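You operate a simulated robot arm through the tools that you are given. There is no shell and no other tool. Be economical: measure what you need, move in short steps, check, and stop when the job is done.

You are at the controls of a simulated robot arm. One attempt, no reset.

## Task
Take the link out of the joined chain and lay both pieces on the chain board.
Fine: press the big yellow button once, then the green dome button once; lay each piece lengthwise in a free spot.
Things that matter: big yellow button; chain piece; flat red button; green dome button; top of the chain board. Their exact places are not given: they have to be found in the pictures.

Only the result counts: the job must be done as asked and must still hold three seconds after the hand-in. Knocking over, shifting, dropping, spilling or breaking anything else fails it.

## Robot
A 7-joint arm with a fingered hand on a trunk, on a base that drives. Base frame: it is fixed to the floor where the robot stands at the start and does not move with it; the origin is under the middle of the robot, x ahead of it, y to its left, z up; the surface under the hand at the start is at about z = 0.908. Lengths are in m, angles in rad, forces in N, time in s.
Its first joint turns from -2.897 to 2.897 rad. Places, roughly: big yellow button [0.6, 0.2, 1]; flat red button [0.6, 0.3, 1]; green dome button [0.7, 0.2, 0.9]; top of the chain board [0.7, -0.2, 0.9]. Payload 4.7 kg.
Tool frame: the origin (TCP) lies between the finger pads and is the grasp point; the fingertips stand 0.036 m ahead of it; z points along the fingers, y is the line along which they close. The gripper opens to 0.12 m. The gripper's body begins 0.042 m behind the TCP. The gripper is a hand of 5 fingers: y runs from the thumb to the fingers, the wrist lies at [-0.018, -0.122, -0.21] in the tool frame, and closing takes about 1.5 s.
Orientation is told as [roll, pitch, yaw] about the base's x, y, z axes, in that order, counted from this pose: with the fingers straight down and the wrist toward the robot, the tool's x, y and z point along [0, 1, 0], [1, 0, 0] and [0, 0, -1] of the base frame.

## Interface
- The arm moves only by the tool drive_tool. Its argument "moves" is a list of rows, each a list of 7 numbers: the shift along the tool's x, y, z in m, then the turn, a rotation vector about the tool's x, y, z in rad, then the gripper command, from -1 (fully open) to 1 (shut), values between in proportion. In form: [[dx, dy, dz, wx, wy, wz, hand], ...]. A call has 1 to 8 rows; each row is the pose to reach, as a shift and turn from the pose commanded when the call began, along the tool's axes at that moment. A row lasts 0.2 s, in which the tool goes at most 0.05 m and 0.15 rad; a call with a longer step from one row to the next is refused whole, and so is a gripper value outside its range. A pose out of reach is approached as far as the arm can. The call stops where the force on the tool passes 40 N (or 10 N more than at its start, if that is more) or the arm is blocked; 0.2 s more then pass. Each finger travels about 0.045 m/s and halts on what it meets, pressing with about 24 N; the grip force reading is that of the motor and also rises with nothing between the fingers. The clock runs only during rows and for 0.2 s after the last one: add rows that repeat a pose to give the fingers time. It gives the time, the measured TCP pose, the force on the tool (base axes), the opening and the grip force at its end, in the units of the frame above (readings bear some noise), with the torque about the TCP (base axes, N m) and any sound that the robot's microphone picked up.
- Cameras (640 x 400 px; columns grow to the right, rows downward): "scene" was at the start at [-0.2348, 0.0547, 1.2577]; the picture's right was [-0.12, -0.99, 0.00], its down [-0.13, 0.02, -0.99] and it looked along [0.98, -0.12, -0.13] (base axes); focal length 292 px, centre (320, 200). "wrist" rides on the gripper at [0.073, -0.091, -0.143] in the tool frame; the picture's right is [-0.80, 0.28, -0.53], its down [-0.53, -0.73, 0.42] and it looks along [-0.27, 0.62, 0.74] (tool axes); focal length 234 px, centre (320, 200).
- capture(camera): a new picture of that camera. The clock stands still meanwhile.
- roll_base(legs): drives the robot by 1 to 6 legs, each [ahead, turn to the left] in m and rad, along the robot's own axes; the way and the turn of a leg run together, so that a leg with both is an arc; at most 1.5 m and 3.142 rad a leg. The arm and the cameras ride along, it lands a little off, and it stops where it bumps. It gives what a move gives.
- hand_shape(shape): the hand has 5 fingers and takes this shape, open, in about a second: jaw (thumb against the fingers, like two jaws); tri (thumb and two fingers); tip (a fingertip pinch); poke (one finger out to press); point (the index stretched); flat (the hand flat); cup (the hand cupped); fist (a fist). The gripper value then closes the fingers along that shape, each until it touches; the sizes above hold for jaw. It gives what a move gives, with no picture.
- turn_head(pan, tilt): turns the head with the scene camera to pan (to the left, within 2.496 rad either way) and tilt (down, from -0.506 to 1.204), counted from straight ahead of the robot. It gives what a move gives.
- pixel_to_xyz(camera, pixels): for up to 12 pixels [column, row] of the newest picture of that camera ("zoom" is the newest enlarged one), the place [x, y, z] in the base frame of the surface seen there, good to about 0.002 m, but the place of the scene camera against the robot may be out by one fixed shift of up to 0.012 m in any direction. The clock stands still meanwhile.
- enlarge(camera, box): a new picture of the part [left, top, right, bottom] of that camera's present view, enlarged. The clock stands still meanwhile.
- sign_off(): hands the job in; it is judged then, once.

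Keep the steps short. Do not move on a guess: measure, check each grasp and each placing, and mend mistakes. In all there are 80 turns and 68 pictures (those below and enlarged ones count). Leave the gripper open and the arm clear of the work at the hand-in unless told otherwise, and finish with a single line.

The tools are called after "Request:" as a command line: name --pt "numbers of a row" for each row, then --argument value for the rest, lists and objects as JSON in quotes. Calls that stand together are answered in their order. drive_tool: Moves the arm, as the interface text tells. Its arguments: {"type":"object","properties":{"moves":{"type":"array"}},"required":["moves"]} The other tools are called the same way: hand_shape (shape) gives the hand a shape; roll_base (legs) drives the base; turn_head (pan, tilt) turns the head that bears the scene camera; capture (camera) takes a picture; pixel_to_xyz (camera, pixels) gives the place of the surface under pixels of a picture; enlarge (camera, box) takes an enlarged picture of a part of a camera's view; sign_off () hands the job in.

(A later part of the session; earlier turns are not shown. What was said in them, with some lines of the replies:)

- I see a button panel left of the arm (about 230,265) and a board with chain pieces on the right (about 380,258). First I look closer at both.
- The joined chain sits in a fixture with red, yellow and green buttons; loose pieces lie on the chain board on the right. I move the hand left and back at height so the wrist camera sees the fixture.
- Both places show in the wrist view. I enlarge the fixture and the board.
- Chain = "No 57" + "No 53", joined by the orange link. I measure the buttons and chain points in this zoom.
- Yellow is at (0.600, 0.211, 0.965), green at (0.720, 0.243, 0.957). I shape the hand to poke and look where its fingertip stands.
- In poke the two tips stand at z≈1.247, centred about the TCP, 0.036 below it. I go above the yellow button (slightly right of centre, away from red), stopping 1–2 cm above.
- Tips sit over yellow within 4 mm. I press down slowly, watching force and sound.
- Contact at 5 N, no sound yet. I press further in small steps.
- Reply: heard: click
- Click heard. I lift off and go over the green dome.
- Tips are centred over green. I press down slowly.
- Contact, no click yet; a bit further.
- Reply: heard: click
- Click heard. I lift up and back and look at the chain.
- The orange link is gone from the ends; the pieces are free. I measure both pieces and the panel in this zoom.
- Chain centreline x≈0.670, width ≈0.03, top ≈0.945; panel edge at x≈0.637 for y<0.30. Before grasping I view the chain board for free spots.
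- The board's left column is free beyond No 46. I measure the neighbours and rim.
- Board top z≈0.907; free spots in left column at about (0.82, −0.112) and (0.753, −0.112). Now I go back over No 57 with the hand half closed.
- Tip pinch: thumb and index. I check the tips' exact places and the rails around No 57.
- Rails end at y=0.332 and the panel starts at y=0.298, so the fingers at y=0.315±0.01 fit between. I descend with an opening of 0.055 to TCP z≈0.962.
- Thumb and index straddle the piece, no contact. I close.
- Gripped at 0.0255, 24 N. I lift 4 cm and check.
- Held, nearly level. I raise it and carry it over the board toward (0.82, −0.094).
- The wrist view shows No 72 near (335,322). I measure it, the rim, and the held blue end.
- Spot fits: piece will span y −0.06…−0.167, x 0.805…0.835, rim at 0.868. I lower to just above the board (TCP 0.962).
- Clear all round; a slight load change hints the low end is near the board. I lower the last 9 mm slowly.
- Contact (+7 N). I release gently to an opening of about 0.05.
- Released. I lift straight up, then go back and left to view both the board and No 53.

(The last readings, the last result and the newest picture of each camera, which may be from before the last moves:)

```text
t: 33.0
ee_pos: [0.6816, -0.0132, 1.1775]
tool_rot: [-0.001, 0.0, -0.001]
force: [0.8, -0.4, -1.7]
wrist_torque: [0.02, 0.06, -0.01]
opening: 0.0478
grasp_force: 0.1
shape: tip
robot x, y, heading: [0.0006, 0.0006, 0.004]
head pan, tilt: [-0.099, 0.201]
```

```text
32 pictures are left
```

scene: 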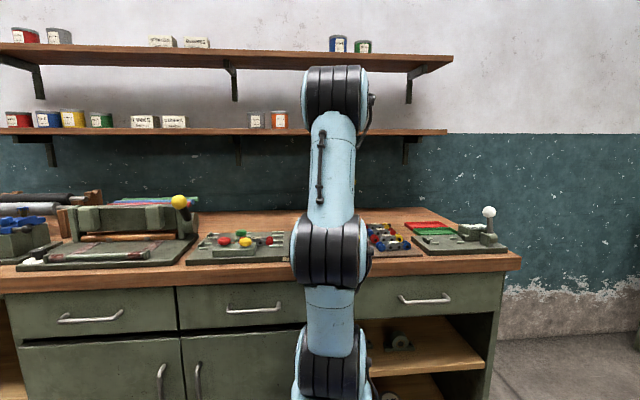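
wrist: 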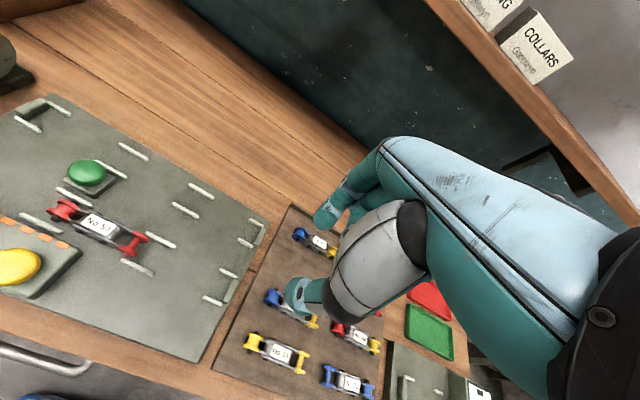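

No 57 lies on the board (≈310,240). Now I measure No 53 and its surroundings closely.

Request:
enlarge --camera "wrist" --box '[20, 180, 190, 290]'

Request:
pixel_to_xyz --camera "wrist" --pixels '[[302, 233], [298, 240], [320, 242], [328, 245], [280, 295]]'

```text
3.64 times, centred on (105, 235) of wrist
```

zoom: 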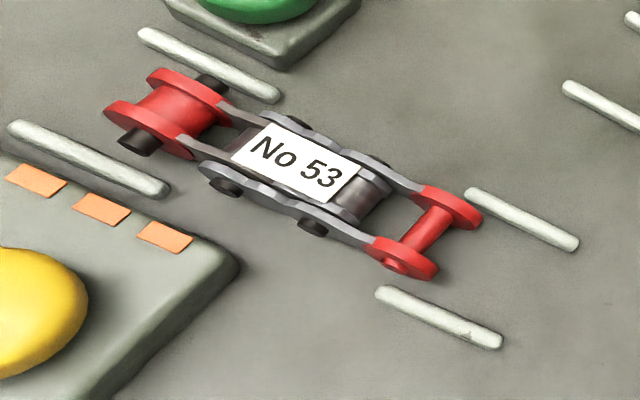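

```text
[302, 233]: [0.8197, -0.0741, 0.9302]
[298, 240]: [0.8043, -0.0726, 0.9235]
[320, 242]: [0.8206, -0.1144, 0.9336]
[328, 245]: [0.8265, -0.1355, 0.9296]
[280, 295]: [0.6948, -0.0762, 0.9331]
```

Request:
pixel_to_xyz --camera "zoom" --pixels '[[235, 262], [168, 190], [380, 290], [472, 195], [225, 185], [312, 225], [378, 162], [295, 125], [280, 97], [435, 265], [140, 140], [340, 175]]'

```text
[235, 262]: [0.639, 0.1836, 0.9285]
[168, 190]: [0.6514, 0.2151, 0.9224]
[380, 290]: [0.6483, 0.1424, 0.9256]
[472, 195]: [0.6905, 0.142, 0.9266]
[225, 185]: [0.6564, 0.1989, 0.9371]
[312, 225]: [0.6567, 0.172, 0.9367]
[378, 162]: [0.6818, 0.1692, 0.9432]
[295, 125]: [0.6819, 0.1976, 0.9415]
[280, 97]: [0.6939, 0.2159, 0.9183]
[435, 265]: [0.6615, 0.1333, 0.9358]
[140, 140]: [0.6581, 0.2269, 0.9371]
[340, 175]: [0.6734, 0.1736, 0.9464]
```

Free window for the fingers: y 0.145–0.18 (rail ends at 0.142, panel at 0.1835). I go over (0.670, 0.168) and check before going down.

Request:
drive_tool --pt "0.04 -0.003 0 0 0 0 0.1" --pt "0.08 -0.006 0 0 0 0 0.1" --pt "0.12 -0.009 0.01 0 0 0 0.1" --pt "0.16 -0.011 0.04 0 0 0 0.1" --pt "0.181 -0.011 0.08 0 0 0 0.1" --pt "0.181 -0.011 0.12 0 0 0 0.1" --pt "0.181 -0.011 0.155 0 0 0 0.1"

Request:
enlarge --camera "wrist" --box '[220, 170, 380, 320]'

Request:
pixel_to_xyz --camera "zoom" --pixels '[[290, 340], [278, 335], [385, 130], [365, 125]]'

```text
t: 34.6
ee_pos: [0.6683, 0.1656, 1.0246]
tool_rot: [0.0, 0.0, 0.0]
force: [0.3, -0.2, 0.1]
wrist_torque: [-0.03, -0.03, -0.01]
opening: 0.0539
grasp_force: 0.1
shape: tip
robot x, y, heading: [0.001, -0.0018, -0.003]
head pan, tilt: [-0.099, 0.201]
```

```text
2.67 times, centred on (300, 245) of wrist
```

zoom: 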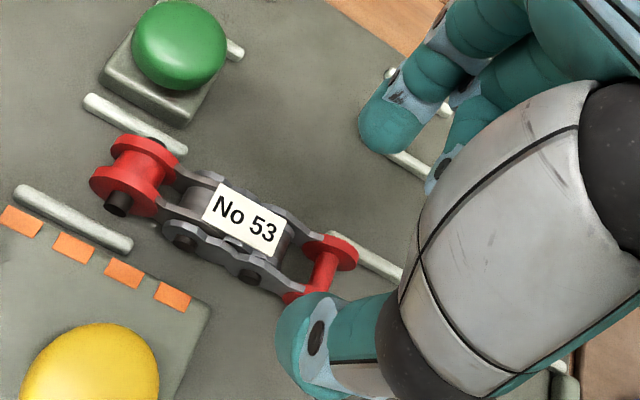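

```text
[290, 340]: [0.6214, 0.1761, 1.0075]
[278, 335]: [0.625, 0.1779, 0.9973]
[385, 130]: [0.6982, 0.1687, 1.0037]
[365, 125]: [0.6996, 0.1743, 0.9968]
```

Aligned. I descend to TCP z≈0.963.

Request:
drive_tool --pt "0.003 0.002 0.025 0 0 0 0.1" --pt "0.003 0.002 0.045 0 0 0 0.1" --pt "0.003 0.002 0.055 0 0 0 0.1" --pt "0.003 0.002 0.061 0 0 0 0.1"

Request:
enlarge --camera "wrist" --box '[220, 170, 380, 320]'

```text
t: 35.6
ee_pos: [0.6701, 0.17, 0.9638]
tool_rot: [-0.001, -0.001, 0.0]
force: [0.1, -0.3, -0.1]
wrist_torque: [0.04, 0.0, 0.04]
opening: 0.0539
grasp_force: 0.1
shape: tip
robot x, y, heading: [-0.0033, 0.0008, 0.002]
head pan, tilt: [-0.099, 0.201]
```

```text
2.67 times, centred on (300, 245) of wrist
```

zoom: 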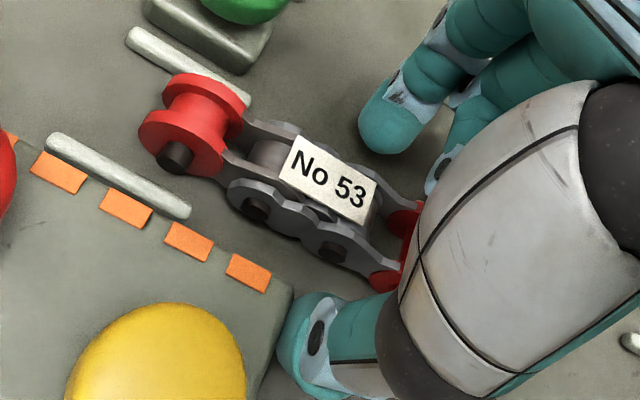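

No contact, fingers straddle the plates. I close.

Request:
drive_tool --pt "0 0 0 0 0 0 0.4" --pt "0 0 0 0 0 0 0.7" --pt "0 0 0 0 0 0 1" --pt "0 0 0 0 0 0 1" --pt "0 0 0 0 0 0 1" --pt "0 0 0 0 0 0 1"

Request:
drive_tool --pt "0 0 -0.01 0 0 0 1" --pt "0 0 -0.02 0 0 0 1" --pt "0 0 -0.04 0 0 0 1" --pt "0 0 -0.04 0 0 0 1"

Request:
enlarge --camera "wrist" --box '[220, 170, 380, 320]'

Request:
enlarge --camera "scene" --box '[180, 150, 330, 270]'

```text
t: 37.0
ee_pos: [0.6707, 0.1702, 0.9633]
tool_rot: [-0.001, -0.001, 0.001]
force: [-0.5, -0.1, -0.4]
wrist_torque: [0.0, -0.01, -0.02]
opening: 0.0251
grasp_force: 24.1
shape: tip
robot x, y, heading: [0.002, 0.004, -0.003]
head pan, tilt: [-0.099, 0.201]
```

```text
t: 38.0
ee_pos: [0.6713, 0.1696, 1.0032]
tool_rot: [-0.001, -0.001, 0.0]
force: [0.4, -0.1, -1.5]
wrist_torque: [0.0, -0.03, 0.01]
opening: 0.0251
grasp_force: 24.0
shape: tip
robot x, y, heading: [0.0016, -0.0003, 0.001]
head pan, tilt: [-0.099, 0.201]
```

```text
2.67 times, centred on (300, 245) of wrist
```

zoom: 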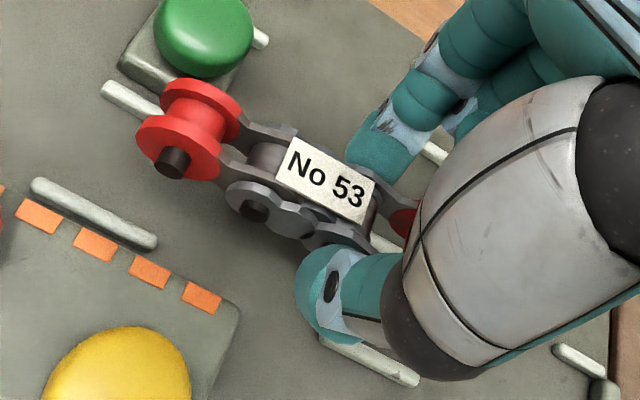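

```text
3.33 times, centred on (255, 210) of scene
```

zoom: 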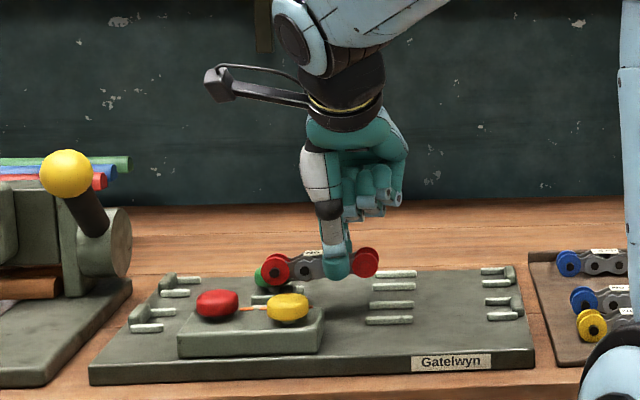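

No 53 held level. I raise and carry it to (0.753, −0.126).

Request:
drive_tool --pt "0 0 -0.04 0 0 0 1" --pt "0 0 -0.08 0 0 0 1" --pt "-0.03 0.008 -0.11 0 0 0 1" --pt "-0.07 0.02 -0.11 0 0 0 1" --pt "-0.11 0.03 -0.11 0 0 0 1" --pt "-0.15 0.041 -0.11 0 0 0 1" --pt "-0.19 0.052 -0.11 0 0 0 1" --pt "-0.23 0.063 -0.11 0 0 0 1"

Request:
drive_tool --pt "-0.04 0.01 0 0 0 0 1" --pt "-0.066 0.019 0 0 0 0 1" --pt "-0.066 0.019 0.04 0 0 0 1" --pt "-0.066 0.019 0.08 0 0 0 1" --pt "-0.066 0.019 0.1 0 0 0 1" --pt "-0.066 0.019 0.1 0 0 0 1"

Request:
enlarge --camera "wrist" --box '[180, 150, 420, 330]'

```text
t: 39.9
ee_pos: [0.7345, -0.0591, 1.1141]
tool_rot: [-0.001, 0.0, 0.0]
force: [-0.2, 0.0, -1.6]
wrist_torque: [-0.07, 0.01, -0.01]
opening: 0.0248
grasp_force: 24.1
shape: tip
robot x, y, heading: [-0.0, 0.0013, 0.0]
head pan, tilt: [-0.099, 0.201]
```

```text
t: 41.2
ee_pos: [0.7531, -0.1272, 1.0126]
tool_rot: [0.001, -0.001, 0.0]
force: [1.2, 0.5, -1.6]
wrist_torque: [-0.06, -0.01, 0.04]
opening: 0.025
grasp_force: 24.0
shape: tip
robot x, y, heading: [-0.0012, -0.003, 0.003]
head pan, tilt: [-0.099, 0.201]
```

```text
2.22 times, centred on (300, 240) of wrist
```

zoom: 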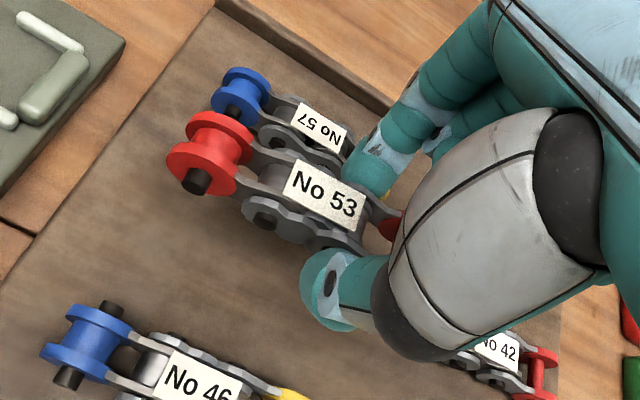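

Clear between No 57 and No 46. I lower to TCP ≈0.954.

Request:
drive_tool --pt "0 0 0.025 0 0 0 1" --pt "0 0 0.045 0 0 0 1" --pt "0 0 0.053 0 0 0 1" --pt "0 0 0.057 0 0 0 1" --pt "0 0 0.06 0 0 0 1"

Request:
enlarge --camera "wrist" --box '[180, 150, 420, 330]'

```text
t: 42.5
ee_pos: [0.7532, -0.1258, 0.9529]
tool_rot: [-0.001, -0.001, 0.0]
force: [0.3, 0.5, -1.5]
wrist_torque: [-0.01, 0.01, -0.01]
opening: 0.0247
grasp_force: 24.1
shape: tip
robot x, y, heading: [0.0015, 0.0034, 0.001]
head pan, tilt: [-0.099, 0.201]
```

```text
2.22 times, centred on (300, 240) of wrist
```

zoom: 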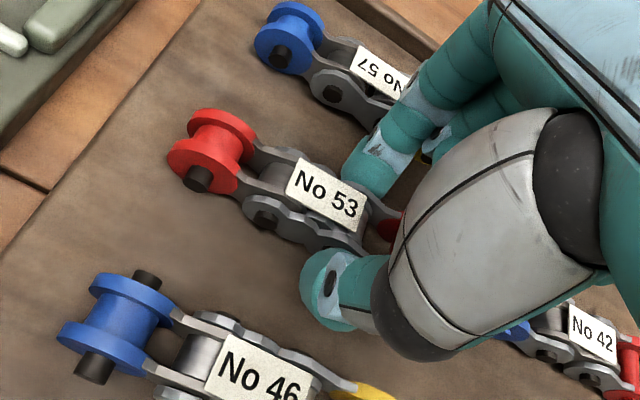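

Request:
drive_tool --pt "0 0 0.001 0 0 0 1" --pt "0 0 0.002 0 0 0 1" --pt "0 0 0.003 0 0 0 1"

```text
t: 43.2
ee_pos: [0.753, -0.1251, 0.9502]
tool_rot: [0.001, -0.002, -0.001]
force: [0.3, -1.4, 2.0]
wrist_torque: [-0.01, -0.01, 0.01]
opening: 0.0248
grasp_force: 23.9
shape: tip
robot x, y, heading: [0.0024, -0.0008, -0.005]
head pan, tilt: [-0.099, 0.201]
```

Contact with the board (+2 N vs −1.5 N hanging). I release to a small opening (~0.045) and look.

Request:
drive_tool --pt "0 0 0.0005 0 0 0 0.5" --pt "0 0 0.0005 0 0 0 0.35" --pt "0 0 0.0005 0 0 0 0.25" --pt "0 0 0.0005 0 0 0 0.25" --pt "0 0 0.0005 0 0 0 0.25"

Request:
enlarge --camera "wrist" --box '[180, 150, 420, 330]'

```text
t: 44.5
ee_pos: [0.7521, -0.1262, 0.9498]
tool_rot: [0.0, -0.001, 0.0]
force: [0.4, 0.4, -0.2]
wrist_torque: [0.02, -0.01, 0.03]
opening: 0.0447
grasp_force: 0.0
shape: tip
robot x, y, heading: [-0.0029, -0.0005, 0.001]
head pan, tilt: [-0.099, 0.201]
```

```text
2.22 times, centred on (300, 240) of wrist
```

zoom: 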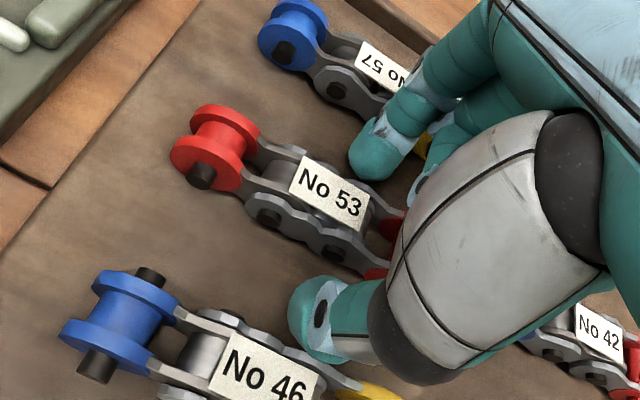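

Released, both straight. I lift straight up, back off, and inspect.

Request:
drive_tool --pt "0 0 -0.02 0 0 0 0.25" --pt "0 0 -0.05 0 0 0 0.25" --pt "0 0 -0.1 0 0 0 0.25" --pt "0 0 -0.15 0 0 0 0.25" --pt "0.02 -0.03 -0.18 0 0 0 0" --pt "0.05 -0.06 -0.2 0 0 0 -0.5" --pt "0.09 -0.08 -0.22 0 0 0 -1" --pt "0.13 -0.09 -0.24 0 0 0 -1"

Request:
drive_tool --pt "0.03 -0.02 -0.02 0 0 0 -1" --pt "0.06 -0.04 -0.02 0 0 0 -1" --pt "0.06 -0.04 -0.02 0 0 0 -1" --pt "0.06 -0.04 -0.02 0 0 0 -1"

Request:
capture --camera "wrist"

Request:
enlarge --camera "wrist" --box '[220, 170, 380, 330]'

```text
t: 46.2
ee_pos: [0.6607, 0.0051, 1.191]
tool_rot: [0.002, 0.0, 0.0]
force: [0.2, -0.6, 0.3]
wrist_torque: [0.01, 0.02, -0.01]
opening: 0.1194
grasp_force: 0.0
shape: tip
robot x, y, heading: [-0.0001, -0.001, 0.003]
head pan, tilt: [-0.099, 0.201]
```

```text
t: 47.2
ee_pos: [0.6232, 0.0651, 1.21]
tool_rot: [0.0, 0.0, 0.0]
force: [0.1, 0.2, -0.7]
wrist_torque: [0.01, -0.02, 0.01]
opening: 0.1198
grasp_force: 0.1
shape: tip
robot x, y, heading: [0.0005, 0.0011, 0.001]
head pan, tilt: [-0.099, 0.201]
```

```text
23 pictures are left
```

wrist: 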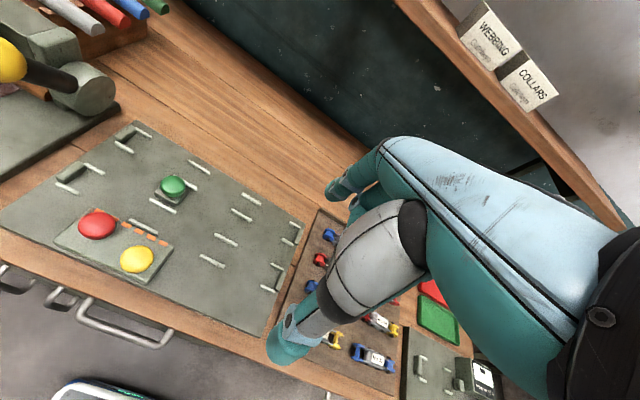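

```text
2.50 times, centred on (300, 250) of wrist
```

zoom: 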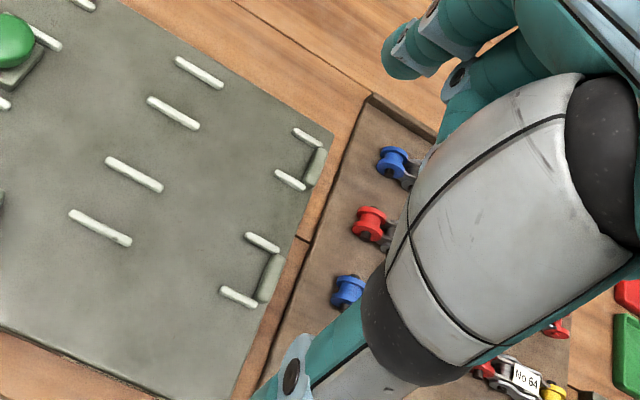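

The hand hides the board; I use the scene camera.

Request:
capture --camera "scene"

Request:
drive_tool --pt "-0.04 -0.02 -0.02 0 0 0 -1" --pt "-0.08 -0.03 -0.03 0 0 0 -1" --pt "-0.12 -0.04 -0.04 0 0 0 -1" --pt "-0.16 -0.05 -0.05 0 0 0 -1" --pt "-0.16 -0.05 -0.05 0 0 0 -1"

Request:
enlarge --camera "wrist" --box '[180, 130, 380, 310]'

```text
21 pictures are left
```

scene: 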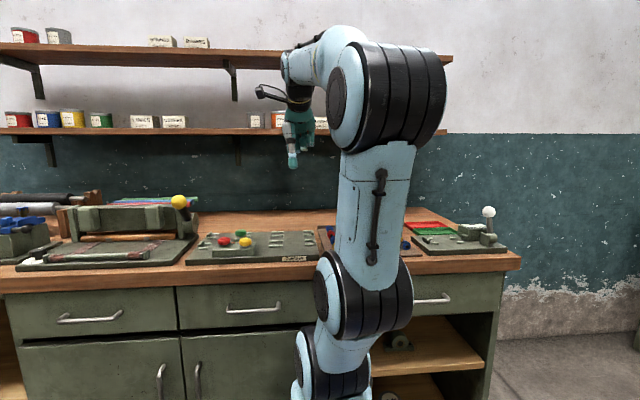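

```text
t: 48.5
ee_pos: [0.5728, -0.0955, 1.2599]
tool_rot: [0.0, 0.001, 0.001]
force: [-0.1, 0.5, 0.3]
wrist_torque: [0.02, 0.0, 0.0]
opening: 0.1198
grasp_force: 0.1
shape: tip
robot x, y, heading: [-0.0013, 0.0013, -0.0]
head pan, tilt: [-0.099, 0.201]
```

```text
2.22 times, centred on (280, 220) of wrist
```

zoom: 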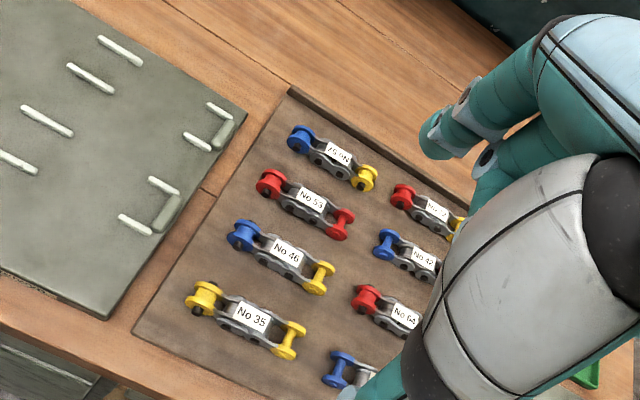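

Both No 57 and No 53 lie flat and straight in the free left-column spots. Their neighbours have not moved, and the hand is open and clear. I hand in.

Request:
sign_off

```text
The job is handed in.
```

I pressed yellow then green once each, the link came out, and chain pieces No 57 and No 53 now lie lengthwise in free spots on the chain board; the job is handed in.
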